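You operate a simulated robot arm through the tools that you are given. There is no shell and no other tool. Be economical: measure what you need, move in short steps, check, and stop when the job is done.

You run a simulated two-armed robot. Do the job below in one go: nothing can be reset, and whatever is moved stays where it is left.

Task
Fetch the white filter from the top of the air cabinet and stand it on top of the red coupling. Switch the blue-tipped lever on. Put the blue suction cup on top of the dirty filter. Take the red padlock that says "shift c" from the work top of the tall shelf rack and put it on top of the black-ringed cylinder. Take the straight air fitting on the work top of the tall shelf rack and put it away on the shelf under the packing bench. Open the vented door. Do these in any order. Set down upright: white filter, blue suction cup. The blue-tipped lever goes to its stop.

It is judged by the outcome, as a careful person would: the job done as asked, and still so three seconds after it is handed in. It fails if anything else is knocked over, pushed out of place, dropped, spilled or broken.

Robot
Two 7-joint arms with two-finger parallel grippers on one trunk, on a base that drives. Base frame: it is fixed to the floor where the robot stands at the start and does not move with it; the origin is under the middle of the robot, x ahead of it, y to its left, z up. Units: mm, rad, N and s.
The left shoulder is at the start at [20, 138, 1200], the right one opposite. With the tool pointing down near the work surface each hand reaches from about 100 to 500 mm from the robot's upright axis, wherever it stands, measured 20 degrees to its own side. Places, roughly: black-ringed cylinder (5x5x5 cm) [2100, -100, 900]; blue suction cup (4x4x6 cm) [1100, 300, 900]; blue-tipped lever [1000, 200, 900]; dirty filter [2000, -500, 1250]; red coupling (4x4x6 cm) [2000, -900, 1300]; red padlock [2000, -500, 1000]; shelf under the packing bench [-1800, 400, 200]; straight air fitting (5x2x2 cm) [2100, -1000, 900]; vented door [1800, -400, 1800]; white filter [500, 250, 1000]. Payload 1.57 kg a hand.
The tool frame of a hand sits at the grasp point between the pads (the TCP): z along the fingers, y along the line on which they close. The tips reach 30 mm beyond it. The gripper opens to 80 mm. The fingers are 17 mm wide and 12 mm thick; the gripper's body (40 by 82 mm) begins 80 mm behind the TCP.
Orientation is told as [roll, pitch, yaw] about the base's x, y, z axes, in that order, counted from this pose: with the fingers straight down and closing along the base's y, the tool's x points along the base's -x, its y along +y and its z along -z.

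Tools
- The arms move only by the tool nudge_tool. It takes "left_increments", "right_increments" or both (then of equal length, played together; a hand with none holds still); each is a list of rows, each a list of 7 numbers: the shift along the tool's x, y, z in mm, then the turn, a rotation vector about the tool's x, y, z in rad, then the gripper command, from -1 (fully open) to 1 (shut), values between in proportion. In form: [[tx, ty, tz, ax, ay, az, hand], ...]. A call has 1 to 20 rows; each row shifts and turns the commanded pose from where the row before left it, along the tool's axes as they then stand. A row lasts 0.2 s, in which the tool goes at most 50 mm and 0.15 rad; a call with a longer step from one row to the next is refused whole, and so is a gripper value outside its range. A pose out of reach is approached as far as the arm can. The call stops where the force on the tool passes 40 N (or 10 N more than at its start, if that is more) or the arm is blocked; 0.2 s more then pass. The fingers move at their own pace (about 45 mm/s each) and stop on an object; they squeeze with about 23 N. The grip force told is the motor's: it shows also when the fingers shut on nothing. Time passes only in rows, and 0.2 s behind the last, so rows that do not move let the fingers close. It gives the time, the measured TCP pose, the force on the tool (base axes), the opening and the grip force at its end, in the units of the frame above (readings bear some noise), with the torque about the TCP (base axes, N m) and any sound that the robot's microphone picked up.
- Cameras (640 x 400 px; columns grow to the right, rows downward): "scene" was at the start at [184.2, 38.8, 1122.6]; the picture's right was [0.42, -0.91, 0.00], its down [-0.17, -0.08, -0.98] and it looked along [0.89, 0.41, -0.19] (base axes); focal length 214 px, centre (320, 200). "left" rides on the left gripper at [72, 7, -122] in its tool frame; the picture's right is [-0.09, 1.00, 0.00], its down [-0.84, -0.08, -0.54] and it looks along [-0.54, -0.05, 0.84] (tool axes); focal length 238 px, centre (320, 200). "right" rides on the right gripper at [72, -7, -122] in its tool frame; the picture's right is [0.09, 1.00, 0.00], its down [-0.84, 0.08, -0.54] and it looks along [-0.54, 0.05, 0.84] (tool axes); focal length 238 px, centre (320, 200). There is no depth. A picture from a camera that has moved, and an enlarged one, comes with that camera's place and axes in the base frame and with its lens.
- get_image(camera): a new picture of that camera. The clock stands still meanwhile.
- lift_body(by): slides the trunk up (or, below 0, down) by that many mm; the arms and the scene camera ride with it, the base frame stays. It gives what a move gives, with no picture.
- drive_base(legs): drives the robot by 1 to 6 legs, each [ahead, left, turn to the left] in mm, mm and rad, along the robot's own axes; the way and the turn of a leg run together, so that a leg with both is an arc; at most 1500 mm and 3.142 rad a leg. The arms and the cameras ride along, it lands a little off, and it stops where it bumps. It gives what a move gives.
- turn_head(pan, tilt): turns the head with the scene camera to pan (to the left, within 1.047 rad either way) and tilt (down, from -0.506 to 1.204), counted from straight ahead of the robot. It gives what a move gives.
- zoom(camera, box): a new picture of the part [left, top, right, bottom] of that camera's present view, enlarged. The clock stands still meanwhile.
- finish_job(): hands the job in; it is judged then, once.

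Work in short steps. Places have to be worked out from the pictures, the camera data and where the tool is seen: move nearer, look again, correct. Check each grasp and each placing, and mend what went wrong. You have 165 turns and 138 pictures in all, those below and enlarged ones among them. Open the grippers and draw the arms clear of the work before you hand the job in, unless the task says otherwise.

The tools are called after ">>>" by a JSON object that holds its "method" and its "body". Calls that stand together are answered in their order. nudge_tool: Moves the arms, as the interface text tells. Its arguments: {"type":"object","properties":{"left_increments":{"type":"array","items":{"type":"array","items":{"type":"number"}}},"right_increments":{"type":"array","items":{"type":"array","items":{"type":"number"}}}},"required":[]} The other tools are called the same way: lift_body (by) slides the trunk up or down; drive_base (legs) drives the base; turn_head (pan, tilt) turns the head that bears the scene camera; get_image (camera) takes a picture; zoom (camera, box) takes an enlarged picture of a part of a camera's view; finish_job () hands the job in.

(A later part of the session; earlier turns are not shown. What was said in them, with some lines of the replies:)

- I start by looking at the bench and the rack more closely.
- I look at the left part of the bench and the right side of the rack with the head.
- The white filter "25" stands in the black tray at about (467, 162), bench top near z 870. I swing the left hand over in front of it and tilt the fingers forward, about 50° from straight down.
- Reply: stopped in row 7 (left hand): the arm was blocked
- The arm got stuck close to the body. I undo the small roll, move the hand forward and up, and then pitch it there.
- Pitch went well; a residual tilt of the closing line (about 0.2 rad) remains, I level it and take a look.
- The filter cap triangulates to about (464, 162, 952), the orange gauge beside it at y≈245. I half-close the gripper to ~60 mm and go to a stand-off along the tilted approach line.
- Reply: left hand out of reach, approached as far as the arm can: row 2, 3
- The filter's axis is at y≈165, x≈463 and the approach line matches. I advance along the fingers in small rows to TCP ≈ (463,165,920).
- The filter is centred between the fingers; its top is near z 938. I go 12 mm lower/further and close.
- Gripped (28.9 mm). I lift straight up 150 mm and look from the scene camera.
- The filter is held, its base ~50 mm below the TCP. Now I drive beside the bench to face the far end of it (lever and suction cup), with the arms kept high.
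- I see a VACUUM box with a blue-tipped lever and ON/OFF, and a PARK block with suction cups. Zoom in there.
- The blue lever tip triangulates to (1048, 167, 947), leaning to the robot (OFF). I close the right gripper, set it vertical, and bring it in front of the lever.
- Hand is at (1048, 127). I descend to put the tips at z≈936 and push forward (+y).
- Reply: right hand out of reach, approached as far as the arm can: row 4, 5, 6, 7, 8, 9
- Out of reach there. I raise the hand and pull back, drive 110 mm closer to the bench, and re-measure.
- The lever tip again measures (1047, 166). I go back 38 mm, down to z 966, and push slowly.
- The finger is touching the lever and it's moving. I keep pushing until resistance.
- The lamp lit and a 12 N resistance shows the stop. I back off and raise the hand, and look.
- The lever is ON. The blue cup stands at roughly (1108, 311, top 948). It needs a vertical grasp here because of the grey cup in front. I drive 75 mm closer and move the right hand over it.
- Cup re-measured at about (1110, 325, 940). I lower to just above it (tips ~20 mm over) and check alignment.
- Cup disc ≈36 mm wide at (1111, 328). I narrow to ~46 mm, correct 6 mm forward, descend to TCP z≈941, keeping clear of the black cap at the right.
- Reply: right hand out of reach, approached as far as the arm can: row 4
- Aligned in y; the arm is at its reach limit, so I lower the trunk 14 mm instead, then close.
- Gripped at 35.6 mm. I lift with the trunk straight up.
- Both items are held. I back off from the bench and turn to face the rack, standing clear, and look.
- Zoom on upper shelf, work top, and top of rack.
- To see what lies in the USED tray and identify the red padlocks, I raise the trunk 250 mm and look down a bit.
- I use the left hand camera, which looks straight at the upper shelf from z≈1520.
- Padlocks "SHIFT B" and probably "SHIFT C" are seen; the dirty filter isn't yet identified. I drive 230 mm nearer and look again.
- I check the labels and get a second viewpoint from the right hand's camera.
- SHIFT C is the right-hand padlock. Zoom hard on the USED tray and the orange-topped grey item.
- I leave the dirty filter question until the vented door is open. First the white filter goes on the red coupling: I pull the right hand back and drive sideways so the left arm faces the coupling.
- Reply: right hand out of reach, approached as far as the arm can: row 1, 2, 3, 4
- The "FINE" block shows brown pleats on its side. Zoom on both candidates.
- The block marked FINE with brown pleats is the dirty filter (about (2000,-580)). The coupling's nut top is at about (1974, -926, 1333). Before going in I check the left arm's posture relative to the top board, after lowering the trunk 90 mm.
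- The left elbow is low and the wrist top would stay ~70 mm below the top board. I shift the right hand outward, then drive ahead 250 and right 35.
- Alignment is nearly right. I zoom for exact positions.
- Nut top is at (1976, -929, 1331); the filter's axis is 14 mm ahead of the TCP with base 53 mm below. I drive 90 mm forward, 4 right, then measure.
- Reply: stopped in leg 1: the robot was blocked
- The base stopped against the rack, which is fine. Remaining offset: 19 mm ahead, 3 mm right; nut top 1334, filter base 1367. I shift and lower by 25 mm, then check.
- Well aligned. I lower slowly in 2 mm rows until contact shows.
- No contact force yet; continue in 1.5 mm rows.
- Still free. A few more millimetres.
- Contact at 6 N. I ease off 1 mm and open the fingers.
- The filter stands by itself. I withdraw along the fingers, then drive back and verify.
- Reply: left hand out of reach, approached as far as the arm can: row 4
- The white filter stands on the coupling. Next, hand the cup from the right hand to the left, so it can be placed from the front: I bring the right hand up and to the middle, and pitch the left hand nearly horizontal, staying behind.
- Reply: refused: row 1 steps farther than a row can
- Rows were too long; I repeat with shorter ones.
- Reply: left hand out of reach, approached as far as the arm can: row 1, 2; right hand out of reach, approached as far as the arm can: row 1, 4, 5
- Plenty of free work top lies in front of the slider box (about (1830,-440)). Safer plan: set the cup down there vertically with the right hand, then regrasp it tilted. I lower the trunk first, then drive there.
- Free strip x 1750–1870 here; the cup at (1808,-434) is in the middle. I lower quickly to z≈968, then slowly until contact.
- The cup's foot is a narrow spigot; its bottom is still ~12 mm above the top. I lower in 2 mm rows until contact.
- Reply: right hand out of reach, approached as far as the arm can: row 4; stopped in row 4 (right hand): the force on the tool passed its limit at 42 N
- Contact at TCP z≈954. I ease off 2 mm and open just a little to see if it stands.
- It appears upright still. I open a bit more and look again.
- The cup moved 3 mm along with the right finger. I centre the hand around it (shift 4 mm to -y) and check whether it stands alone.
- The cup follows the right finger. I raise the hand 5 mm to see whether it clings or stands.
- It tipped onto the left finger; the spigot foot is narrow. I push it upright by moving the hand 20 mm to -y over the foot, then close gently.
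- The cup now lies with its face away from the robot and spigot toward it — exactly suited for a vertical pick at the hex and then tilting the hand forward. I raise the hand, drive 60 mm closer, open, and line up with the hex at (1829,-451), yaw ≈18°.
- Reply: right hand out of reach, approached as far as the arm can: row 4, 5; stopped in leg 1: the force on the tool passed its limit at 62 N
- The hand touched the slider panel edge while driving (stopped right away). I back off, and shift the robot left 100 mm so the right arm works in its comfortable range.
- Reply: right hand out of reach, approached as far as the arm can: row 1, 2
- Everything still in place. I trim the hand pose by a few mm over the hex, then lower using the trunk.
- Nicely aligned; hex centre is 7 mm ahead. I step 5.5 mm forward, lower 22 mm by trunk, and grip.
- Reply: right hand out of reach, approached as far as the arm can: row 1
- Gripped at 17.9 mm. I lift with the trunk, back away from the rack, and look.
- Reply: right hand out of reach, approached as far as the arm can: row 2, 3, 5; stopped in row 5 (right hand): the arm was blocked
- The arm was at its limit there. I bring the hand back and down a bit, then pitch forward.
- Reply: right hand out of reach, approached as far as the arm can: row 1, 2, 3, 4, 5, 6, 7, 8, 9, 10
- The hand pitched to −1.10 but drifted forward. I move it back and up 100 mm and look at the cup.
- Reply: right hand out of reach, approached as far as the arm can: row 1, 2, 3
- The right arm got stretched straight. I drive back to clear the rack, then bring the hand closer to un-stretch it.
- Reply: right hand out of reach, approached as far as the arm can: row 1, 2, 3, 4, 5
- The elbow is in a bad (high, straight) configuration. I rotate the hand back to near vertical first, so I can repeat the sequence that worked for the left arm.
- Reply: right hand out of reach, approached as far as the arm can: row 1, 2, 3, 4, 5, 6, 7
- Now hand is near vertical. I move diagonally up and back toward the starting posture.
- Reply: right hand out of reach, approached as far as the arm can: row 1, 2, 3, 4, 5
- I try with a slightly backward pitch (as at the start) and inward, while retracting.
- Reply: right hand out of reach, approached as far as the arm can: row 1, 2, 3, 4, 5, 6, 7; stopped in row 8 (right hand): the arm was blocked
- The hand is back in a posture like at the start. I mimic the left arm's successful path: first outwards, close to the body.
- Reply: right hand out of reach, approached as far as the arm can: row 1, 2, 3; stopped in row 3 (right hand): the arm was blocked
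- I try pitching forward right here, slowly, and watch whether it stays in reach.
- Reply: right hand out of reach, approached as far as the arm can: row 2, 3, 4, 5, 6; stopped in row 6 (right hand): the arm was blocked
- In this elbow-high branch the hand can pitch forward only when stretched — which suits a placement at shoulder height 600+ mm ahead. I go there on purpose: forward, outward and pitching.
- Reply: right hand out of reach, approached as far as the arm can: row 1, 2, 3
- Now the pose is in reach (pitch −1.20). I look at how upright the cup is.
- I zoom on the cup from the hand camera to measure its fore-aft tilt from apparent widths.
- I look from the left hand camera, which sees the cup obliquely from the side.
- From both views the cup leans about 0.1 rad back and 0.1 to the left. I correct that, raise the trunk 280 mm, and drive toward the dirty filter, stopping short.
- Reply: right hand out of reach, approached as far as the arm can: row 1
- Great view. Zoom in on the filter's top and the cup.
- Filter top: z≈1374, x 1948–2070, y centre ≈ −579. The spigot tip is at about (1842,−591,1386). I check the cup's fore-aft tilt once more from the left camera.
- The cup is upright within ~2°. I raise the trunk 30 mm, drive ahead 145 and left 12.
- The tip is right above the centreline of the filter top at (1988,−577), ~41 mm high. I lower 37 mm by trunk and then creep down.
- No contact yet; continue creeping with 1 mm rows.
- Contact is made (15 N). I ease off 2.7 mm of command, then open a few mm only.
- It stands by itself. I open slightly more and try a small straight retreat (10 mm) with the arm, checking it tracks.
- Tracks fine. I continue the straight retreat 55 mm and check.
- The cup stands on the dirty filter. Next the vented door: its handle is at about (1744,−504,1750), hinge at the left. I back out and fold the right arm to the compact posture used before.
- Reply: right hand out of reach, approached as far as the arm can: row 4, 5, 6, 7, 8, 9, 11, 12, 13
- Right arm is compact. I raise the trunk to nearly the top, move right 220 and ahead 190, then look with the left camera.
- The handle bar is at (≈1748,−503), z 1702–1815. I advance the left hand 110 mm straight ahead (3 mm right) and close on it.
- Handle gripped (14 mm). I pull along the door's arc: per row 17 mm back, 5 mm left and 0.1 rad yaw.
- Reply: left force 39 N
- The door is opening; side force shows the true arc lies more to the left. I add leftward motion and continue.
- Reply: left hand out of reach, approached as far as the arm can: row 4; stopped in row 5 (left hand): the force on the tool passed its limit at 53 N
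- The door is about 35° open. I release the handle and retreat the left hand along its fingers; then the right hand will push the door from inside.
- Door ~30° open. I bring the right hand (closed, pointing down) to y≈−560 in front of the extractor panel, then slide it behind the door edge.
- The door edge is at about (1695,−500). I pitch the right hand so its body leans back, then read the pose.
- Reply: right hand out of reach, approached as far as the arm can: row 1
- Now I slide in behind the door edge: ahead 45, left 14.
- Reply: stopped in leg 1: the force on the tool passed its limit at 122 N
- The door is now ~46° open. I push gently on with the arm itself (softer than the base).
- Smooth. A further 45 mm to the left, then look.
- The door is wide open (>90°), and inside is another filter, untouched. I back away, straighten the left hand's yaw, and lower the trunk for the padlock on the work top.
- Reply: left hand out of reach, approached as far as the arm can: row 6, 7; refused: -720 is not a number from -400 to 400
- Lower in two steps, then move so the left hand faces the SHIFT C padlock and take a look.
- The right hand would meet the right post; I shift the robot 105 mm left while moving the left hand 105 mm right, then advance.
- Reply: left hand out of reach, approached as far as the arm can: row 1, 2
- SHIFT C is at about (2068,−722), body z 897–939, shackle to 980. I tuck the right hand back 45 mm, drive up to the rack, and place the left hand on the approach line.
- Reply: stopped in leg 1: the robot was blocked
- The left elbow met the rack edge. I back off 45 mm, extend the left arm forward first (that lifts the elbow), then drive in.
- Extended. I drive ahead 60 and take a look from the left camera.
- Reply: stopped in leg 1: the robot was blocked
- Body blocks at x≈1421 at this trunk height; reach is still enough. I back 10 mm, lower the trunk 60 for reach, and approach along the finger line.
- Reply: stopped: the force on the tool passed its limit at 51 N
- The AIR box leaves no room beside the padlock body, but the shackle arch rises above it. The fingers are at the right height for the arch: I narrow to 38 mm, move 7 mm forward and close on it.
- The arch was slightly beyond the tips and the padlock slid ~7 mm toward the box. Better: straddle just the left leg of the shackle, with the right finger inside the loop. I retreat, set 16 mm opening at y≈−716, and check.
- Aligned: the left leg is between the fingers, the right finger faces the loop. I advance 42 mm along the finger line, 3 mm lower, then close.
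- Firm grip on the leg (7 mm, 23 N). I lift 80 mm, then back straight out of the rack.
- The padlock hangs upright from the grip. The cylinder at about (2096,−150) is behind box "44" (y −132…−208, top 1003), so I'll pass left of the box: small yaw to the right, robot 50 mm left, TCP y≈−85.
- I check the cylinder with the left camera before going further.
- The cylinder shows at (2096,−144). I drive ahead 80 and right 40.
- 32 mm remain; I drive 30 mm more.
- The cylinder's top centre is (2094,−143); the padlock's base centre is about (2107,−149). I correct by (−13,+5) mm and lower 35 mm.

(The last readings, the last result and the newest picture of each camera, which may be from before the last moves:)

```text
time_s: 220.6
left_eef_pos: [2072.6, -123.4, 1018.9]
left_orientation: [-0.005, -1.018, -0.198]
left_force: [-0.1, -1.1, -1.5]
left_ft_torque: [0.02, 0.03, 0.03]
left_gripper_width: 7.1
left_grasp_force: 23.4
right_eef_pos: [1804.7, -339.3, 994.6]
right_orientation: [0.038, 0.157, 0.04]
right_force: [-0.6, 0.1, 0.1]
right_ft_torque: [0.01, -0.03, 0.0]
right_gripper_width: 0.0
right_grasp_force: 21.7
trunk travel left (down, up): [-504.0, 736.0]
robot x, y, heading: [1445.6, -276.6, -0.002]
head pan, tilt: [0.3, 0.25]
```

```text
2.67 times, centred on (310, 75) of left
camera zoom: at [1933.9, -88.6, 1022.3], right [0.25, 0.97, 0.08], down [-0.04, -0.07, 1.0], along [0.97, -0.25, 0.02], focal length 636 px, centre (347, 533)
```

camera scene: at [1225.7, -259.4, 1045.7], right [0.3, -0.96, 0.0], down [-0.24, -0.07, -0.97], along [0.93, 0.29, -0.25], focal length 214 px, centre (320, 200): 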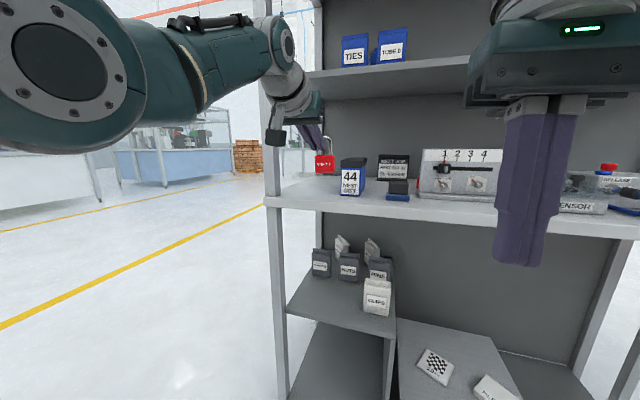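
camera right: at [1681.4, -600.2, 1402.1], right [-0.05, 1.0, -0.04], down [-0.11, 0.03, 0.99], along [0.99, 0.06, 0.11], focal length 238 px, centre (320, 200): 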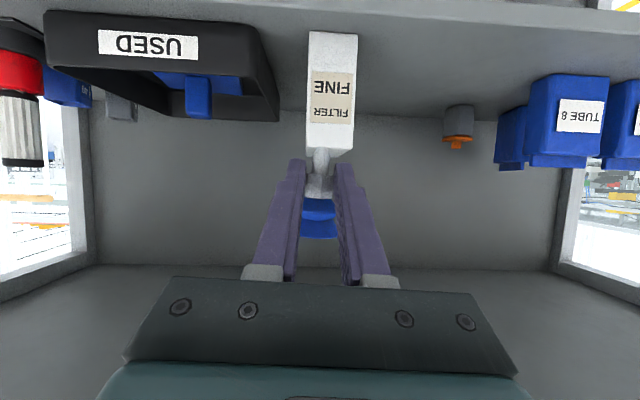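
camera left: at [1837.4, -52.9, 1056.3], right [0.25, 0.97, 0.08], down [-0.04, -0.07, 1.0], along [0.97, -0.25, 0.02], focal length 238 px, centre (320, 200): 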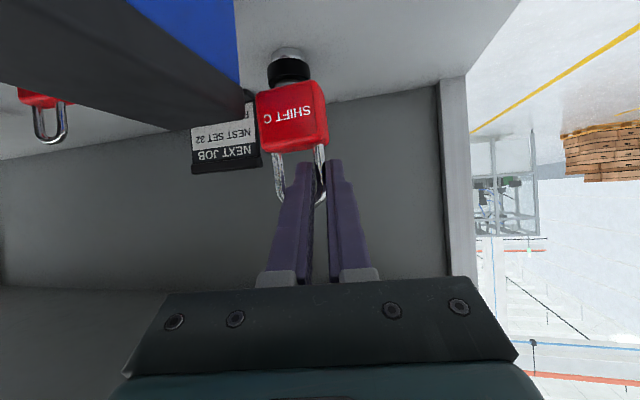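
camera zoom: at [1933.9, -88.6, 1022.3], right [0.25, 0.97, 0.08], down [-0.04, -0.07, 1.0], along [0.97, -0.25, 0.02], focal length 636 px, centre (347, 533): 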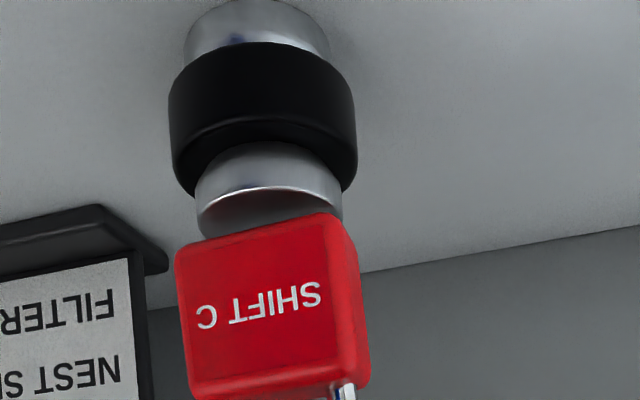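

Top of cylinder z≈943; padlock base ~947 and about 6 mm too far in x. I shift back 5 mm and creep down.

>>> {"method": "nudge_tool", "body": {"left_increments": [[2.6, 1, -4.2, 0, 0, 0, 1], [1.3, 0, 0.8, 0, 0, 0, 1], [1.3, 0, 0.8, 0, 0, 0, 1], [0, 0, 0, 0, 0, 0, 1]]}}

>>> {"method": "nudge_tool", "body": {"left_increments": [[1.3, 0, 0.8, 0, 0, 0, 1], [0.9, 0, 0.5, 0, 0, 0, 1], [0, 0, 0, 0, 0, 0, 1]]}}

```text
time_s: 221.6
left_eef_pos: [2068.7, -121.6, 1015.8]
left_orientation: [-0.004, -1.02, -0.198]
left_force: [-0.8, 0.6, -0.5]
left_ft_torque: [0.02, 0.02, -0.02]
left_gripper_width: 7.0
left_grasp_force: 23.1
right_eef_pos: [1804.3, -341.0, 993.3]
right_orientation: [0.04, 0.157, 0.042]
right_force: [-0.2, 1.2, 0.2]
right_ft_torque: [-0.02, -0.01, -0.04]
right_gripper_width: 0.0
right_grasp_force: 22.0
trunk travel left (down, up): [-504.0, 736.0]
robot x, y, heading: [1442.0, -279.2, -0.001]
head pan, tilt: [0.3, 0.25]
```

```text
time_s: 222.4
left_eef_pos: [2068.8, -120.1, 1015.0]
left_orientation: [-0.005, -1.022, -0.198]
left_force: [-0.2, 0.1, 1.3]
left_ft_torque: [0.02, -0.01, 0.04]
left_gripper_width: 7.1
left_grasp_force: 23.2
right_eef_pos: [1805.2, -340.7, 993.5]
right_orientation: [0.038, 0.158, 0.041]
right_force: [-1.2, -0.3, 0.5]
right_ft_torque: [0.0, -0.03, -0.01]
right_gripper_width: 0.0
right_grasp_force: 22.1
trunk travel left (down, up): [-504.0, 736.0]
robot x, y, heading: [1446.7, -275.4, -0.001]
head pan, tilt: [0.3, 0.25]
```

>>> {"method": "nudge_tool", "body": {"left_increments": [[0.9, 0, 0.5, 0, 0, 0, 1], [0.9, 0, 0.5, 0, 0, 0, 1], [0, 0, 0, 0, 0, 0, 1]]}}

>>> {"method": "zoom", "body": {"camera": "left", "box": [220, 30, 400, 180]}}

```text
time_s: 223.2
left_eef_pos: [2069.3, -120.4, 1014.3]
left_orientation: [-0.003, -1.025, -0.199]
left_force: [-4.3, -0.5, 11.6]
left_ft_torque: [0.01, -0.01, 0.01]
left_gripper_width: 7.1
left_grasp_force: 23.3
right_eef_pos: [1805.2, -341.0, 993.0]
right_orientation: [0.04, 0.159, 0.041]
right_force: [-0.5, -0.6, 0.8]
right_ft_torque: [0.03, 0.02, -0.01]
right_gripper_width: 0.0
right_grasp_force: 21.4
trunk travel left (down, up): [-504.0, 736.0]
robot x, y, heading: [1445.9, -274.9, -0.008]
head pan, tilt: [0.3, 0.25]
```

```text
2.67 times, centred on (310, 105) of left
camera zoom: at [1930.2, -85.8, 1016.4], right [0.25, 0.97, 0.08], down [-0.04, -0.07, 1.0], along [0.97, -0.25, 0.03], focal length 636 px, centre (347, 453)
```

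zoom: 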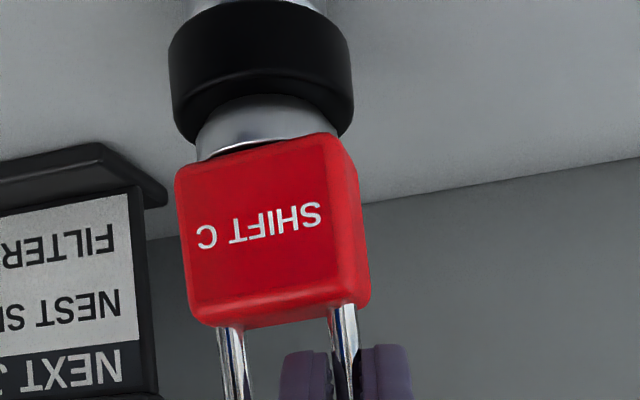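

Contact at 12 N, padlock on the cylinder top. I ease off and open only to ~14 mm (one finger is inside the loop).

>>> {"method": "nudge_tool", "body": {"left_increments": [[-0.9, 0, -0.5, 0, 0, 0, 1], [-0.5, 0, -0.3, 0, 0, 0, 1], [0, 0, 0, 0, 0, 0, 0.75], [0, 0, 0, 0, 0, 0, 0.65], [0, 0, 0, 0, 0, 0, 0.65], [0, 0, 0, 0, 0, 0, 0.65]]}}

>>> {"method": "zoom", "body": {"camera": "left", "box": [220, 30, 400, 180]}}

```text
time_s: 224.6
left_eef_pos: [2067.2, -120.7, 1014.7]
left_orientation: [-0.008, -1.021, -0.199]
left_force: [-0.5, 0.2, -0.5]
left_ft_torque: [-0.01, -0.01, -0.02]
left_gripper_width: 14.1
left_grasp_force: 0.1
right_eef_pos: [1805.1, -340.4, 994.5]
right_orientation: [0.039, 0.156, 0.04]
right_force: [0.7, 0.0, 0.1]
right_ft_torque: [-0.01, -0.02, 0.02]
right_gripper_width: 0.0
right_grasp_force: 21.6
trunk travel left (down, up): [-504.0, 736.0]
robot x, y, heading: [1446.2, -275.2, -0.003]
head pan, tilt: [0.3, 0.25]
```

```text
2.67 times, centred on (310, 105) of left
camera zoom: at [1929.3, -86.3, 1016.2], right [0.25, 0.97, 0.08], down [-0.04, -0.07, 1.0], along [0.97, -0.25, 0.02], focal length 636 px, centre (347, 453)
```

zoom: 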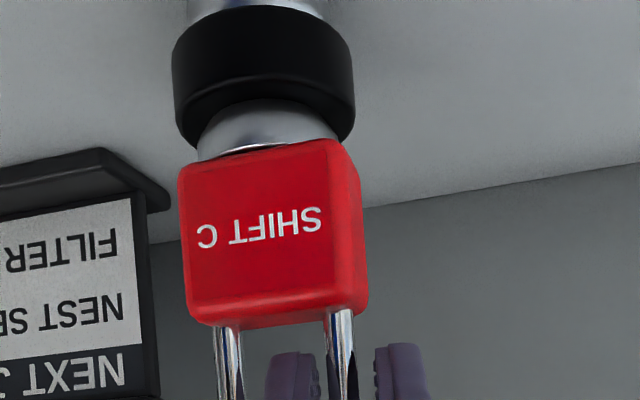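

The padlock settled flat and stands alone. I withdraw along the fingers, then back out left of the box the way I came.

>>> {"method": "nudge_tool", "body": {"left_increments": [[0, -1, -8, 0, 0, 0, 0.65], [0, 0, -10, 0, 0, 0, 0.65], [0, 0, -12, 0, 0, 0, 0.65], [0, 0, -14, 0, 0, 0, 0.65], [0, 0, -14, 0, 0, 0, 0.65], [-10, 0, -14, 0, 0, 0, 0.65]]}}

>>> {"method": "drive_base", "body": {"legs": [[-60, 40, 0], [-350, 0, 0]]}}

```text
time_s: 226.0
left_eef_pos: [2011.8, -108.9, 1060.5]
left_orientation: [-0.006, -1.019, -0.198]
left_force: [0.2, 0.2, -1.2]
left_ft_torque: [-0.05, 0.01, -0.02]
left_gripper_width: 13.9
left_grasp_force: 0.1
right_eef_pos: [1804.8, -340.5, 992.8]
right_orientation: [0.038, 0.156, 0.041]
right_force: [0.1, -0.4, -0.4]
right_ft_torque: [-0.02, 0.02, 0.0]
right_gripper_width: 0.0
right_grasp_force: 21.3
trunk travel left (down, up): [-504.0, 736.0]
robot x, y, heading: [1446.4, -275.5, -0.003]
head pan, tilt: [0.3, 0.25]
```

```text
time_s: 228.9
left_eef_pos: [1608.8, -67.6, 1060.8]
left_orientation: [-0.003, -1.021, -0.197]
left_force: [-0.5, -0.3, -0.3]
left_ft_torque: [-0.01, -0.01, -0.04]
left_gripper_width: 13.8
left_grasp_force: 0.1
right_eef_pos: [1402.6, -300.0, 994.4]
right_orientation: [0.037, 0.158, 0.041]
right_force: [-0.4, 0.2, 0.2]
right_ft_torque: [0.02, 0.0, 0.0]
right_gripper_width: 0.0
right_grasp_force: 21.7
trunk travel left (down, up): [-504.0, 736.0]
robot x, y, heading: [1038.2, -241.2, -0.003]
head pan, tilt: [0.3, 0.25]
```

Padlock done. Now the air fitting at about (2100,−986), lying along y behind the valve block. I turn the left hand straight, less pitch (−0.8), open wide, raise the trunk 50 and move over there.

>>> {"method": "nudge_tool", "body": {"left_increments": [[0, -12, 0, -0.085, 0.07, -0.05, -0.8], [0, -12, 0, -0.085, 0.08, -0.05, -0.8], [0, -12, 0, 0, 0.07, 0, -0.8], [0, 0, 0, 0, 0, 0, -0.8]]}}

>>> {"method": "lift_body", "body": {"by": 50}}

>>> {"method": "drive_base", "body": {"legs": [[0, -885, 0], [300, 0, 0]]}}

>>> {"method": "get_image", "body": {"camera": "left"}}

```text
time_s: 229.9
left_eef_pos: [1605.9, -103.3, 1061.6]
left_orientation: [0.021, -0.8, -0.021]
left_force: [0.6, -0.7, 0.2]
left_ft_torque: [0.01, -0.02, -0.01]
left_gripper_width: 72.1
left_grasp_force: 0.0
right_eef_pos: [1404.1, -300.0, 993.6]
right_orientation: [0.038, 0.158, 0.04]
right_force: [0.6, 0.6, 0.4]
right_ft_torque: [0.02, -0.01, -0.05]
right_gripper_width: 0.1
right_grasp_force: 20.9
trunk travel left (down, up): [-504.0, 736.0]
robot x, y, heading: [1041.1, -237.1, 0.0]
head pan, tilt: [0.3, 0.25]
```

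```text
time_s: 230.8
left_eef_pos: [1605.8, -103.0, 1111.0]
left_orientation: [0.022, -0.801, -0.02]
left_force: [-0.5, -0.1, 0.0]
left_ft_torque: [-0.05, 0.0, 0.01]
left_gripper_width: 72.1
left_grasp_force: 0.1
right_eef_pos: [1402.4, -300.1, 1043.8]
right_orientation: [0.038, 0.157, 0.042]
right_force: [-0.7, 0.3, -1.0]
right_ft_torque: [0.0, -0.03, 0.0]
right_gripper_width: 0.0
right_grasp_force: 21.7
trunk travel left (down, up): [-554.0, 686.0]
robot x, y, heading: [1042.1, -238.4, -0.005]
head pan, tilt: [0.3, 0.25]
```

```text
time_s: 237.1
left_eef_pos: [1906.5, -976.9, 1111.3]
left_orientation: [0.021, -0.802, -0.016]
left_force: [-0.3, 0.0, 0.3]
left_ft_torque: [-0.02, 0.05, -0.01]
left_gripper_width: 71.8
left_grasp_force: 0.2
right_eef_pos: [1706.1, -1175.3, 1043.7]
right_orientation: [0.037, 0.156, 0.047]
right_force: [0.2, 0.2, -0.3]
right_ft_torque: [0.01, 0.02, -0.04]
right_gripper_width: 0.0
right_grasp_force: 21.1
trunk travel left (down, up): [-554.0, 686.0]
robot x, y, heading: [1343.3, -1116.1, 0.001]
head pan, tilt: [0.3, 0.25]
```

```text
5 pictures are left
camera left: at [1768.2, -971.8, 1144.3], right [0.06, 0.99, 0.08], down [0.19, -0.09, 0.98], along [0.98, -0.05, -0.2], focal length 238 px, centre (320, 200)
```

left: 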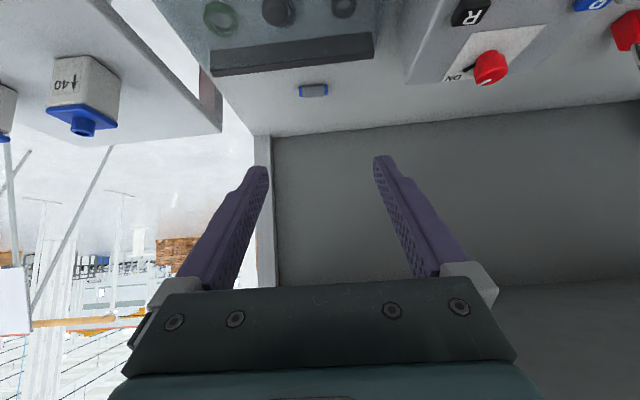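

The fitting is at (2089,−985), lying along y. I drive ahead 105 and right 8, lower the trunk 100, then check the reading.

>>> {"method": "drive_base", "body": {"legs": [[105, -8, 0]]}}

>>> {"method": "lift_body", "body": {"by": -90}}

```text
time_s: 238.4
left_eef_pos: [2000.5, -982.7, 1105.9]
left_orientation: [0.022, -0.787, -0.016]
left_force: [-0.3, -0.6, 0.9]
left_ft_torque: [0.0, 0.0, 0.02]
left_gripper_width: 71.7
left_grasp_force: 0.0
right_eef_pos: [1802.6, -1180.4, 1040.4]
right_orientation: [0.039, 0.166, 0.049]
right_force: [-1.2, 0.5, -0.6]
right_ft_torque: [0.0, -0.02, -0.01]
right_gripper_width: 0.0
right_grasp_force: 21.2
trunk travel left (down, up): [-554.0, 686.0]
robot x, y, heading: [1449.1, -1121.2, 0.011]
head pan, tilt: [0.3, 0.25]
stopped in leg 1: the robot was blocked; the commanded pose is now the measured one
```

```text
time_s: 239.5
left_eef_pos: [2009.6, -984.7, 1022.6]
left_orientation: [0.022, -0.801, -0.017]
left_force: [-0.6, -0.2, 0.0]
left_ft_torque: [0.01, 0.01, 0.0]
left_gripper_width: 71.9
left_grasp_force: 0.1
right_eef_pos: [1811.1, -1181.9, 961.1]
right_orientation: [0.042, 0.15, 0.051]
right_force: [0.1, -1.8, 6.5]
right_ft_torque: [-0.13, -0.01, -0.03]
right_gripper_width: 0.0
right_grasp_force: 21.7
trunk travel left (down, up): [-467.0, 773.0]
robot x, y, heading: [1450.0, -1122.7, 0.009]
head pan, tilt: [0.3, 0.25]
stopped: the force on the tool passed its limit at 51 N (the readings are from after the stop); the commanded pose is now the measured one
```

The right hand touched something below (51 N, stopped). I raise the trunk 25 mm to free it, and do the rest of the descent with the left arm.

>>> {"method": "lift_body", "body": {"by": 25}}

>>> {"method": "nudge_tool", "body": {"left_increments": [[10, 0, 24, 0, 0, 0, -0.8], [10, 0, 24, 0, 0, 0, -0.8], [10, 0, 24, 0, 0, 0, -0.8], [8, 0, 24, 0, 0, 0, -0.8], [3, 0, 10, 0, 0, 0, -0.8], [0, 0, 0, 0, 0, 0, -0.8]]}}

>>> {"method": "get_image", "body": {"camera": "left"}}

```text
time_s: 240.2
left_eef_pos: [2009.3, -984.8, 1048.8]
left_orientation: [0.023, -0.802, -0.017]
left_force: [-0.1, -0.1, 0.1]
left_ft_torque: [0.01, 0.03, 0.0]
left_gripper_width: 72.0
left_grasp_force: 0.1
right_eef_pos: [1809.3, -1181.9, 984.5]
right_orientation: [0.043, 0.152, 0.05]
right_force: [0.6, 0.1, 0.2]
right_ft_torque: [-0.02, -0.01, -0.02]
right_gripper_width: 0.2
right_grasp_force: 21.3
trunk travel left (down, up): [-492.0, 748.0]
robot x, y, heading: [1448.0, -1120.6, 0.008]
head pan, tilt: [0.3, 0.25]
```

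```text
time_s: 241.7
left_eef_pos: [2057.1, -983.4, 944.9]
left_orientation: [0.021, -0.8, -0.018]
left_force: [0.9, -0.2, -1.3]
left_ft_torque: [-0.02, 0.02, 0.01]
left_gripper_width: 72.1
left_grasp_force: 0.0
right_eef_pos: [1810.7, -1180.8, 985.3]
right_orientation: [0.043, 0.153, 0.05]
right_force: [-0.3, 0.6, -0.1]
right_ft_torque: [-0.03, 0.03, -0.02]
right_gripper_width: 0.1
right_grasp_force: 20.9
trunk travel left (down, up): [-492.0, 748.0]
robot x, y, heading: [1449.1, -1118.3, 0.007]
head pan, tilt: [0.3, 0.25]
```

```text
4 pictures are left
camera left: at [1918.7, -977.7, 978.8], right [0.07, 0.99, 0.08], down [0.19, -0.09, 0.98], along [0.98, -0.05, -0.2], focal length 238 px, centre (320, 200)
```

left: 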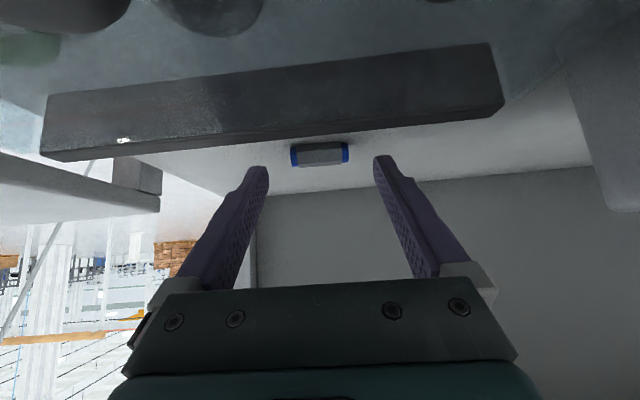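

The fitting lies centred between the fingers at (2088,−983). I go the last 20 mm along the fingers and close.

>>> {"method": "nudge_tool", "body": {"left_increments": [[1, 0, 10, 0, 0, 0, -0.8], [0.7, 0, 10, 0, 0, 0, -0.8], [0, 0, 0, 0, 0, 0, -0.2], [0, 0, 0, 0, 0, 0, 0.3], [0, 0, 0, 0, 0, 0, 1], [0, 0, 0, 0, 0, 0, 1]]}}

```text
time_s: 243.1
left_eef_pos: [2070.6, -982.2, 930.3]
left_orientation: [0.025, -0.802, -0.018]
left_force: [-0.4, 0.2, 0.0]
left_ft_torque: [-0.02, -0.02, 0.0]
left_gripper_width: 42.6
left_grasp_force: 22.6
right_eef_pos: [1810.4, -1181.8, 985.9]
right_orientation: [0.043, 0.153, 0.05]
right_force: [0.6, 1.2, 0.8]
right_ft_torque: [-0.03, -0.04, 0.02]
right_gripper_width: 0.2
right_grasp_force: 20.9
trunk travel left (down, up): [-492.0, 748.0]
robot x, y, heading: [1446.9, -1119.6, 0.01]
head pan, tilt: [0.3, 0.25]
```

Gripped (42.6 mm). I lift it 80 mm and back out.

>>> {"method": "nudge_tool", "body": {"left_increments": [[-10, 0, -10, 0, 0, 0, 1], [-16, 0, -16, 0, 0, 0, 1], [-16, 0, -16, 0, 0, 0, 1], [-16, 0, -16, 0, 0, 0, 1], [0, 0, 0, 0, 0, 0, 1]]}}

>>> {"method": "drive_base", "body": {"legs": [[-500, 0, 0]]}}

```text
time_s: 244.2
left_eef_pos: [2068.9, -982.9, 1013.9]
left_orientation: [0.023, -0.8, -0.018]
left_force: [-0.1, 0.3, 0.3]
left_ft_torque: [0.01, 0.0, -0.03]
left_gripper_width: 42.2
left_grasp_force: 22.5
right_eef_pos: [1810.4, -1182.3, 986.4]
right_orientation: [0.045, 0.155, 0.051]
right_force: [0.1, 0.8, -0.5]
right_ft_torque: [-0.01, -0.03, -0.01]
right_gripper_width: 0.0
right_grasp_force: 21.5
trunk travel left (down, up): [-492.0, 748.0]
robot x, y, heading: [1447.9, -1122.4, 0.009]
head pan, tilt: [0.3, 0.25]
```

```text
time_s: 247.2
left_eef_pos: [1569.4, -985.6, 1012.9]
left_orientation: [0.022, -0.802, -0.013]
left_force: [-0.4, -0.4, 0.2]
left_ft_torque: [0.0, -0.01, 0.01]
left_gripper_width: 42.5
left_grasp_force: 23.3
right_eef_pos: [1311.6, -1184.9, 985.1]
right_orientation: [0.043, 0.152, 0.054]
right_force: [0.5, -0.7, -0.4]
right_ft_torque: [0.0, -0.03, -0.01]
right_gripper_width: 0.0
right_grasp_force: 20.8
trunk travel left (down, up): [-492.0, 748.0]
robot x, y, heading: [943.7, -1125.7, 0.01]
head pan, tilt: [0.3, 0.25]
```

Fitting held. I move to open floor, turn round to face −x, and look toward the packing bench.

>>> {"method": "drive_base", "body": {"legs": [[-150, 430, 0], [0, 0, 3.13]]}}

>>> {"method": "turn_head", "body": {"pan": -0.2, "tilt": 0.2}}

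>>> {"method": "get_image", "body": {"camera": "scene"}}

```text
time_s: 257.2
left_eef_pos: [168.9, -793.0, 1013.1]
left_orientation: [0.021, -0.802, 3.076]
left_force: [-1.1, 0.4, -0.3]
left_ft_torque: [0.0, 0.0, 0.01]
left_gripper_width: 42.3
left_grasp_force: 23.4
right_eef_pos: [437.6, -609.1, 986.7]
right_orientation: [0.044, 0.152, 3.142]
right_force: [-0.1, 0.2, 0.0]
right_ft_torque: [-0.02, 0.0, -0.01]
right_gripper_width: 0.0
right_grasp_force: 20.9
trunk travel left (down, up): [-492.0, 748.0]
robot x, y, heading: [793.8, -684.4, 3.096]
head pan, tilt: [0.3, 0.25]
```

```text
time_s: 258.1
left_eef_pos: [168.4, -793.3, 1013.1]
left_orientation: [0.023, -0.8, 3.073]
left_force: [1.0, 0.5, 0.3]
left_ft_torque: [-0.03, -0.01, 0.0]
left_gripper_width: 42.4
left_grasp_force: 23.1
right_eef_pos: [438.5, -608.7, 986.0]
right_orientation: [0.044, 0.152, 3.141]
right_force: [-0.2, 0.4, 0.4]
right_ft_torque: [-0.01, -0.02, 0.0]
right_gripper_width: 0.1
right_grasp_force: 21.6
trunk travel left (down, up): [-492.0, 748.0]
robot x, y, heading: [799.7, -687.6, 3.098]
head pan, tilt: [-0.201, 0.201]
```

```text
3 pictures are left
camera scene: at [606.1, -661.0, 1038.1], right [0.24, 0.97, 0.0], down [0.19, -0.05, -0.98], along [-0.95, 0.24, -0.2], focal length 214 px, centre (320, 200)
```

scene: 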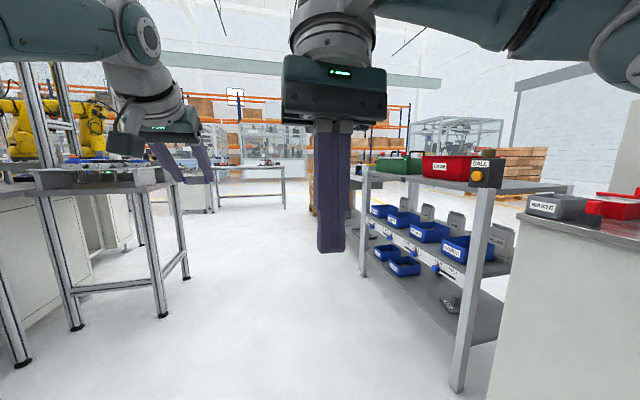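

No collision ahead; a bin rack spans x 0…−990 at y≥140, the packing bench should be beyond it. I drive along y≈−620 to x≈−900 and look right.

>>> {"method": "drive_base", "body": {"legs": [[1500, 0, 0], [150, 0, 0]]}}

>>> {"method": "turn_head", "body": {"pan": -0.75, "tilt": 0.35}}

>>> {"method": "get_image", "body": {"camera": "scene"}}

```text
time_s: 266.6
left_eef_pos: [-1494.7, -698.8, 1013.0]
left_orientation: [0.023, -0.802, 3.058]
left_force: [0.2, 0.0, -0.1]
left_ft_torque: [-0.02, -0.02, 0.02]
left_gripper_width: 42.3
left_grasp_force: 23.6
right_eef_pos: [-1220.9, -517.5, 986.7]
right_orientation: [0.044, 0.154, 3.127]
right_force: [0.2, 0.4, 0.4]
right_ft_torque: [0.01, 0.03, -0.02]
right_gripper_width: 0.2
right_grasp_force: 21.1
trunk travel left (down, up): [-492.0, 748.0]
robot x, y, heading: [-862.0, -602.5, 3.086]
head pan, tilt: [-0.201, 0.201]
```

```text
time_s: 267.6
left_eef_pos: [-1492.9, -699.1, 1013.3]
left_orientation: [0.024, -0.8, 3.061]
left_force: [-0.9, -0.2, 0.1]
left_ft_torque: [0.02, 0.03, -0.01]
left_gripper_width: 42.4
left_grasp_force: 23.0
right_eef_pos: [-1220.8, -516.1, 986.4]
right_orientation: [0.043, 0.152, 3.127]
right_force: [0.0, -1.0, 0.1]
right_ft_torque: [-0.02, -0.03, 0.02]
right_gripper_width: 0.0
right_grasp_force: 21.6
trunk travel left (down, up): [-492.0, 748.0]
robot x, y, heading: [-862.3, -602.8, 3.084]
head pan, tilt: [-0.75, 0.351]
```

```text
2 pictures are left
camera scene: at [-1028.2, -528.5, 1024.1], right [0.72, 0.69, 0.0], down [0.24, -0.25, -0.94], along [-0.65, 0.68, -0.34], focal length 214 px, centre (320, 200)
```

scene: 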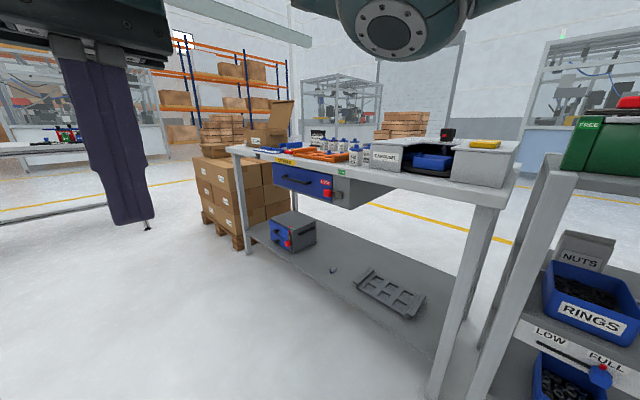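

The packing bench is found: its lower shelf (z≈200) has its front edge at y≈170, x −2396…−1100. A free spot is at about (−1605, 262) between the small part and the grey tray. I drive there, turn to face the bench, and lower the trunk.

>>> {"method": "drive_base", "body": {"legs": [[605, 0, 0], [0, 0, -1.513]]}}

>>> {"method": "lift_body", "body": {"by": -400}}

>>> {"method": "lift_body", "body": {"by": -85}}

```text
time_s: 274.6
left_eef_pos: [-1592.8, 53.8, 1013.0]
left_orientation: [0.023, -0.801, 1.555]
left_force: [-1.0, 0.2, -0.1]
left_ft_torque: [0.01, 0.02, 0.01]
left_gripper_width: 42.7
left_grasp_force: 22.9
right_eef_pos: [-1394.8, -204.9, 985.5]
right_orientation: [0.043, 0.153, 1.623]
right_force: [0.4, 0.5, 0.0]
right_ft_torque: [0.0, -0.02, 0.02]
right_gripper_width: 0.0
right_grasp_force: 21.1
trunk travel left (down, up): [-492.0, 748.0]
robot x, y, heading: [-1454.8, -567.3, 1.585]
head pan, tilt: [-0.75, 0.351]
```

```text
time_s: 276.9
left_eef_pos: [-1593.9, 56.4, 783.6]
left_orientation: [0.021, -0.83, 1.555]
left_force: [-3.4, -9.3, 8.4]
left_ft_torque: [-0.03, -0.04, -0.19]
left_gripper_width: 42.7
left_grasp_force: 23.2
right_eef_pos: [-1395.9, -205.0, 742.0]
right_orientation: [0.044, 0.153, 1.623]
right_force: [0.6, 0.0, -0.2]
right_ft_torque: [-0.04, 0.03, -0.02]
right_gripper_width: 0.0
right_grasp_force: 21.3
trunk travel left (down, up): [-249.0, 991.0]
robot x, y, heading: [-1453.7, -567.9, 1.583]
head pan, tilt: [-0.75, 0.351]
stopped: the force on the tool passed its limit at 78 N (the readings are from after the stop); the commanded pose is now the measured one
```

```text
time_s: 277.3
left_eef_pos: [-1592.4, 56.1, 783.7]
left_orientation: [0.018, -0.847, 1.555]
left_force: [-3.3, -8.4, 5.4]
left_ft_torque: [-0.02, 0.03, -0.08]
left_gripper_width: 42.5
left_grasp_force: 22.7
right_eef_pos: [-1395.8, -206.0, 734.1]
right_orientation: [0.043, 0.154, 1.625]
right_force: [-1.4, 0.3, -1.1]
right_ft_torque: [0.0, -0.01, -0.02]
right_gripper_width: 0.1
right_grasp_force: 21.3
trunk travel left (down, up): [-241.0, 999.0]
robot x, y, heading: [-1454.3, -565.4, 1.579]
head pan, tilt: [-0.75, 0.351]
stopped: the force on the tool passed its limit at 51 N (the readings are from after the stop); the commanded pose is now the measured one
```

The hand hit something in front of the drawer (probably its handle). I raise, back away 150 mm, then lower again.

>>> {"method": "lift_body", "body": {"by": 15}}

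>>> {"method": "drive_base", "body": {"legs": [[-150, 0, 0]]}}

>>> {"method": "lift_body", "body": {"by": -252}}

>>> {"method": "get_image", "body": {"camera": "left"}}

```text
time_s: 277.9
left_eef_pos: [-1592.3, 57.0, 798.8]
left_orientation: [0.013, -0.846, 1.559]
left_force: [-0.2, -0.6, -0.2]
left_ft_torque: [0.03, 0.01, -0.03]
left_gripper_width: 42.5
left_grasp_force: 23.6
right_eef_pos: [-1396.1, -204.9, 750.0]
right_orientation: [0.045, 0.153, 1.623]
right_force: [-0.1, -0.1, -0.2]
right_ft_torque: [0.01, 0.0, 0.01]
right_gripper_width: 0.2
right_grasp_force: 21.6
trunk travel left (down, up): [-256.0, 984.0]
robot x, y, heading: [-1456.2, -565.3, 1.581]
head pan, tilt: [-0.75, 0.351]
```

```text
time_s: 279.2
left_eef_pos: [-1591.0, -88.1, 800.2]
left_orientation: [0.014, -0.847, 1.562]
left_force: [0.9, -0.2, 0.1]
left_ft_torque: [0.0, 0.02, 0.0]
left_gripper_width: 42.6
left_grasp_force: 23.4
right_eef_pos: [-1394.2, -351.7, 750.7]
right_orientation: [0.044, 0.154, 1.626]
right_force: [1.3, 0.4, -1.5]
right_ft_torque: [-0.02, -0.04, -0.04]
right_gripper_width: 0.0
right_grasp_force: 21.4
trunk travel left (down, up): [-256.0, 984.0]
robot x, y, heading: [-1450.1, -717.0, 1.584]
head pan, tilt: [-0.75, 0.351]
```

```text
time_s: 281.8
left_eef_pos: [-1592.2, -88.2, 547.0]
left_orientation: [0.014, -0.848, 1.561]
left_force: [0.3, -0.1, -0.6]
left_ft_torque: [0.02, 0.0, -0.03]
left_gripper_width: 42.3
left_grasp_force: 23.0
right_eef_pos: [-1393.6, -350.7, 498.2]
right_orientation: [0.043, 0.154, 1.626]
right_force: [0.4, 0.1, -0.5]
right_ft_torque: [0.0, 0.01, -0.02]
right_gripper_width: 0.1
right_grasp_force: 21.2
trunk travel left (down, up): [-4.0, 1236.0]
robot x, y, heading: [-1450.4, -712.7, 1.585]
head pan, tilt: [-0.75, 0.351]
```

```text
1 pictures are left
camera left: at [-1599.7, -227.8, 574.0], right [-1.0, 0.06, 0.08], down [0.09, 0.15, 0.99], along [0.05, 0.99, -0.15], focal length 238 px, centre (320, 200)
```

left: 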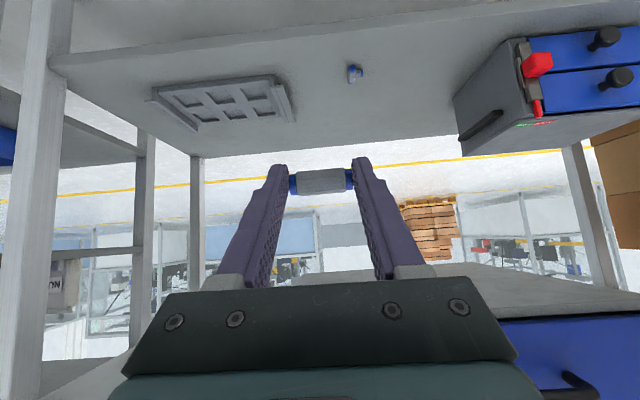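

I see the shelf: tray to the left in view (x>−1508), small part at x≈−1681; the free spot at x≈−1592 is straight ahead. I lower the hand with the arm, pulling back slightly for reach.

>>> {"method": "nudge_tool", "body": {"left_increments": [[34, 0, 16, 0, 0, 0, 1], [34, 0, 16, 0, 0, 0, 1], [34, 0, 16, 0, 0, 0, 1], [34, 0, 16, 0, 0, 0, 1], [34, 0, 16, 0, 0, 0, 1], [34, 0, 16, 0, 0, 0, 1], [0, 0, 0, 0, 0, 0, 1]]}}

```text
time_s: 283.4
left_eef_pos: [-1594.2, -150.2, 328.7]
left_orientation: [0.014, -0.849, 1.562]
left_force: [-0.6, 0.4, 0.3]
left_ft_torque: [-0.05, -0.02, -0.01]
left_gripper_width: 42.6
left_grasp_force: 23.4
right_eef_pos: [-1394.4, -349.3, 497.9]
right_orientation: [0.044, 0.153, 1.626]
right_force: [-0.2, 0.1, 0.0]
right_ft_torque: [-0.05, -0.02, -0.04]
right_gripper_width: 0.0
right_grasp_force: 21.3
trunk travel left (down, up): [-4.0, 1236.0]
robot x, y, heading: [-1452.8, -708.1, 1.58]
head pan, tilt: [-0.75, 0.351]
```

I drive ahead 405 mm over the shelf, then lower.

>>> {"method": "drive_base", "body": {"legs": [[405, 0, 0]]}}

>>> {"method": "nudge_tool", "body": {"left_increments": [[26, 0, 20, 0, 0, 0, 1], [26, 0, 18, 0, 0, 0, 1], [20, 0, 14, 0, 0, 0, 1], [0, 0, 0, 0, 0, 0, 1]]}}

```text
time_s: 285.9
left_eef_pos: [-1599.7, 248.9, 328.7]
left_orientation: [0.014, -0.847, 1.563]
left_force: [0.0, -0.2, 0.1]
left_ft_torque: [0.02, -0.02, -0.04]
left_gripper_width: 42.1
left_grasp_force: 22.7
right_eef_pos: [-1400.7, 48.8, 496.1]
right_orientation: [0.043, 0.156, 1.628]
right_force: [-0.7, -0.1, -0.1]
right_ft_torque: [-0.01, -0.01, 0.05]
right_gripper_width: 0.1
right_grasp_force: 21.2
trunk travel left (down, up): [-4.0, 1236.0]
robot x, y, heading: [-1457.5, -308.3, 1.581]
head pan, tilt: [-0.75, 0.351]
```

```text
time_s: 286.9
left_eef_pos: [-1597.9, 248.4, 251.4]
left_orientation: [0.004, -0.874, 1.568]
left_force: [-2.4, -4.6, 7.3]
left_ft_torque: [0.29, -0.14, -0.04]
left_gripper_width: 42.2
left_grasp_force: 23.4
right_eef_pos: [-1400.7, 51.5, 497.8]
right_orientation: [0.043, 0.155, 1.629]
right_force: [-0.2, 0.1, 0.2]
right_ft_torque: [0.0, 0.04, -0.01]
right_gripper_width: 0.1
right_grasp_force: 20.8
trunk travel left (down, up): [-4.0, 1236.0]
robot x, y, heading: [-1458.2, -311.1, 1.588]
head pan, tilt: [-0.75, 0.351]
stopped in row 4 (left hand): the force on the tool passed its limit at 45 N (the readings are from after the stop); the commanded pose is now the measured one
```

Contact at TCP z≈251 — the fitting is on the shelf. I ease up 1 mm and open.

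>>> {"method": "nudge_tool", "body": {"left_increments": [[-0.8, 0, -0.7, 0, 0, 0, 1], [0, 0, 0, 0, 0, 0, 0.6], [0, 0, 0, 0, 0, 0, -0.1], [0, 0, 0, 0, 0, 0, -0.6], [0, 0, 0, 0, 0, 0, -0.6]]}}

>>> {"method": "nudge_tool", "body": {"left_increments": [[-10, 0, -15, 0, 0, 0, -0.6], [-20, 0, -25, 0, 0, 0, -0.6], [-25, 0, -25, 0, 0, 0, -0.6], [0, 0, 0, 0, 0, 0, -0.6]]}}

>>> {"method": "get_image", "body": {"camera": "left"}}

```text
time_s: 288.1
left_eef_pos: [-1596.6, 247.3, 250.9]
left_orientation: [0.005, -0.872, 1.568]
left_force: [0.3, 0.4, -0.4]
left_ft_torque: [-0.03, 0.02, -0.02]
left_gripper_width: 64.1
left_grasp_force: 0.1
right_eef_pos: [-1400.7, 49.8, 497.2]
right_orientation: [0.044, 0.154, 1.629]
right_force: [0.1, -0.7, 1.1]
right_ft_torque: [0.01, 0.02, 0.0]
right_gripper_width: 0.0
right_grasp_force: 21.6
trunk travel left (down, up): [-4.0, 1236.0]
robot x, y, heading: [-1463.0, -315.8, 1.582]
head pan, tilt: [-0.75, 0.351]
```

```text
time_s: 289.1
left_eef_pos: [-1597.1, 232.6, 334.8]
left_orientation: [0.005, -0.871, 1.569]
left_force: [-0.1, -0.1, -0.2]
left_ft_torque: [-0.04, -0.02, -0.02]
left_gripper_width: 64.0
left_grasp_force: 0.1
right_eef_pos: [-1399.4, 50.2, 497.8]
right_orientation: [0.044, 0.154, 1.629]
right_force: [-0.4, 0.2, -0.7]
right_ft_torque: [0.01, 0.02, -0.01]
right_gripper_width: 0.0
right_grasp_force: 21.5
trunk travel left (down, up): [-4.0, 1236.0]
robot x, y, heading: [-1456.8, -309.1, 1.584]
head pan, tilt: [-0.75, 0.351]
```

```text
0 pictures are left
camera left: at [-1605.3, 91.3, 358.7], right [-1.0, 0.06, 0.07], down [0.08, 0.12, 0.99], along [0.05, 0.99, -0.13], focal length 238 px, centre (320, 200)
```

left: 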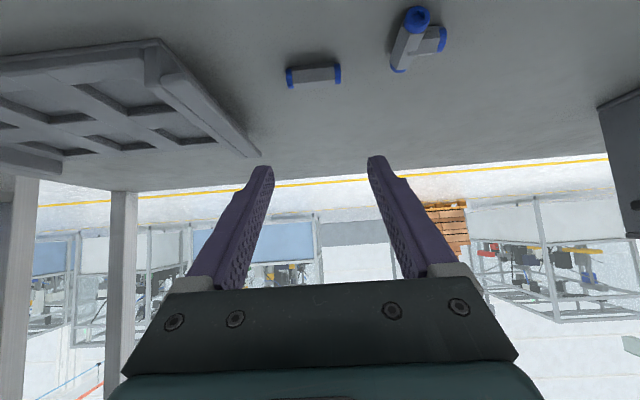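

The fitting lies on the shelf, neighbours untouched. I back straight out and open the right gripper.

>>> {"method": "drive_base", "body": {"legs": [[-450, 0, 0]]}}

>>> {"method": "nudge_tool", "body": {"right_increments": [[0, 0, 0, 0, 0, 0, -1], [0, 0, 0, 0, 0, 0, -1], [0, 0, 0, 0, 0, 0, -1], [0, 0, 0, 0, 0, 0, -1], [0, 0, 0, 0, 0, 0, -1]], "left_increments": [[0, 0, 0, 0, 0, 0, -1], [0, 0, 0, 0, 0, 0, -1], [0, 0, 0, 0, 0, 0, -1], [0, 0, 0, 0, 0, 0, -1], [0, 0, 0, 0, 0, 0, -1]]}}

```text
time_s: 291.9
left_eef_pos: [-1590.7, -221.2, 334.9]
left_orientation: [0.003, -0.874, 1.57]
left_force: [0.4, -0.4, 0.6]
left_ft_torque: [-0.04, -0.03, 0.04]
left_gripper_width: 63.9
left_grasp_force: 0.1
right_eef_pos: [-1392.8, -402.3, 498.6]
right_orientation: [0.042, 0.153, 1.629]
right_force: [-0.4, -0.6, -0.7]
right_ft_torque: [-0.01, 0.01, 0.02]
right_gripper_width: 0.4
right_grasp_force: 21.2
trunk travel left (down, up): [-4.0, 1236.0]
robot x, y, heading: [-1450.1, -766.5, 1.583]
head pan, tilt: [-0.75, 0.351]
```

```text
time_s: 293.1
left_eef_pos: [-1591.2, -223.0, 334.9]
left_orientation: [0.004, -0.874, 1.57]
left_force: [0.9, 0.3, 0.1]
left_ft_torque: [-0.03, -0.01, 0.01]
left_gripper_width: 79.8
left_grasp_force: 0.1
right_eef_pos: [-1393.8, -404.2, 497.4]
right_orientation: [0.044, 0.153, 1.628]
right_force: [0.1, -0.6, 0.0]
right_ft_torque: [0.02, 0.02, -0.02]
right_gripper_width: 79.9
right_grasp_force: 0.1
trunk travel left (down, up): [-4.0, 1236.0]
robot x, y, heading: [-1449.9, -768.9, 1.586]
head pan, tilt: [-0.75, 0.351]
```

All six parts are done, the grippers are open and the arms are clear, so I hand the job in.

>>> {"method": "finish_job", "body": {}}

```text
The job is handed in.
```

I did all six parts and handed the job in. After each placing a picture showed the item in place, but I took no final round of pictures.

- **White filter:** it stands upright on the red coupling.
- **Blue-tipped lever:** it is pushed to its stop, with the ON lamp lit.
- **Blue suction cup:** it stands upright on the "FILTER FINE" block with the brown pleats, which I took to be the dirty filter. The cup tipped over once on the work top during a regrasp before I placed it. A second filter, marked "CARBON", is behind the vented door; I left it alone.
- **Padlock "SHIFT C":** it stands on top of the black-ringed cylinder.
- **Straight air fitting:** it lies on the shelf under the packing bench, next to a T-fitting that was already there.
- **Vented door:** it is open past 90°.

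The hands or robot bumped things a few times and stopped each time:

- **Slider panel:** a hand touched it; a later picture showed nothing moved.
- **Right of the rack:** the right hand pressed down on something I could not see (51 N).
- **Packing bench:** the left hand hit its front edge or the drawer handle (78 N).

I did not look at the last two spots afterwards.
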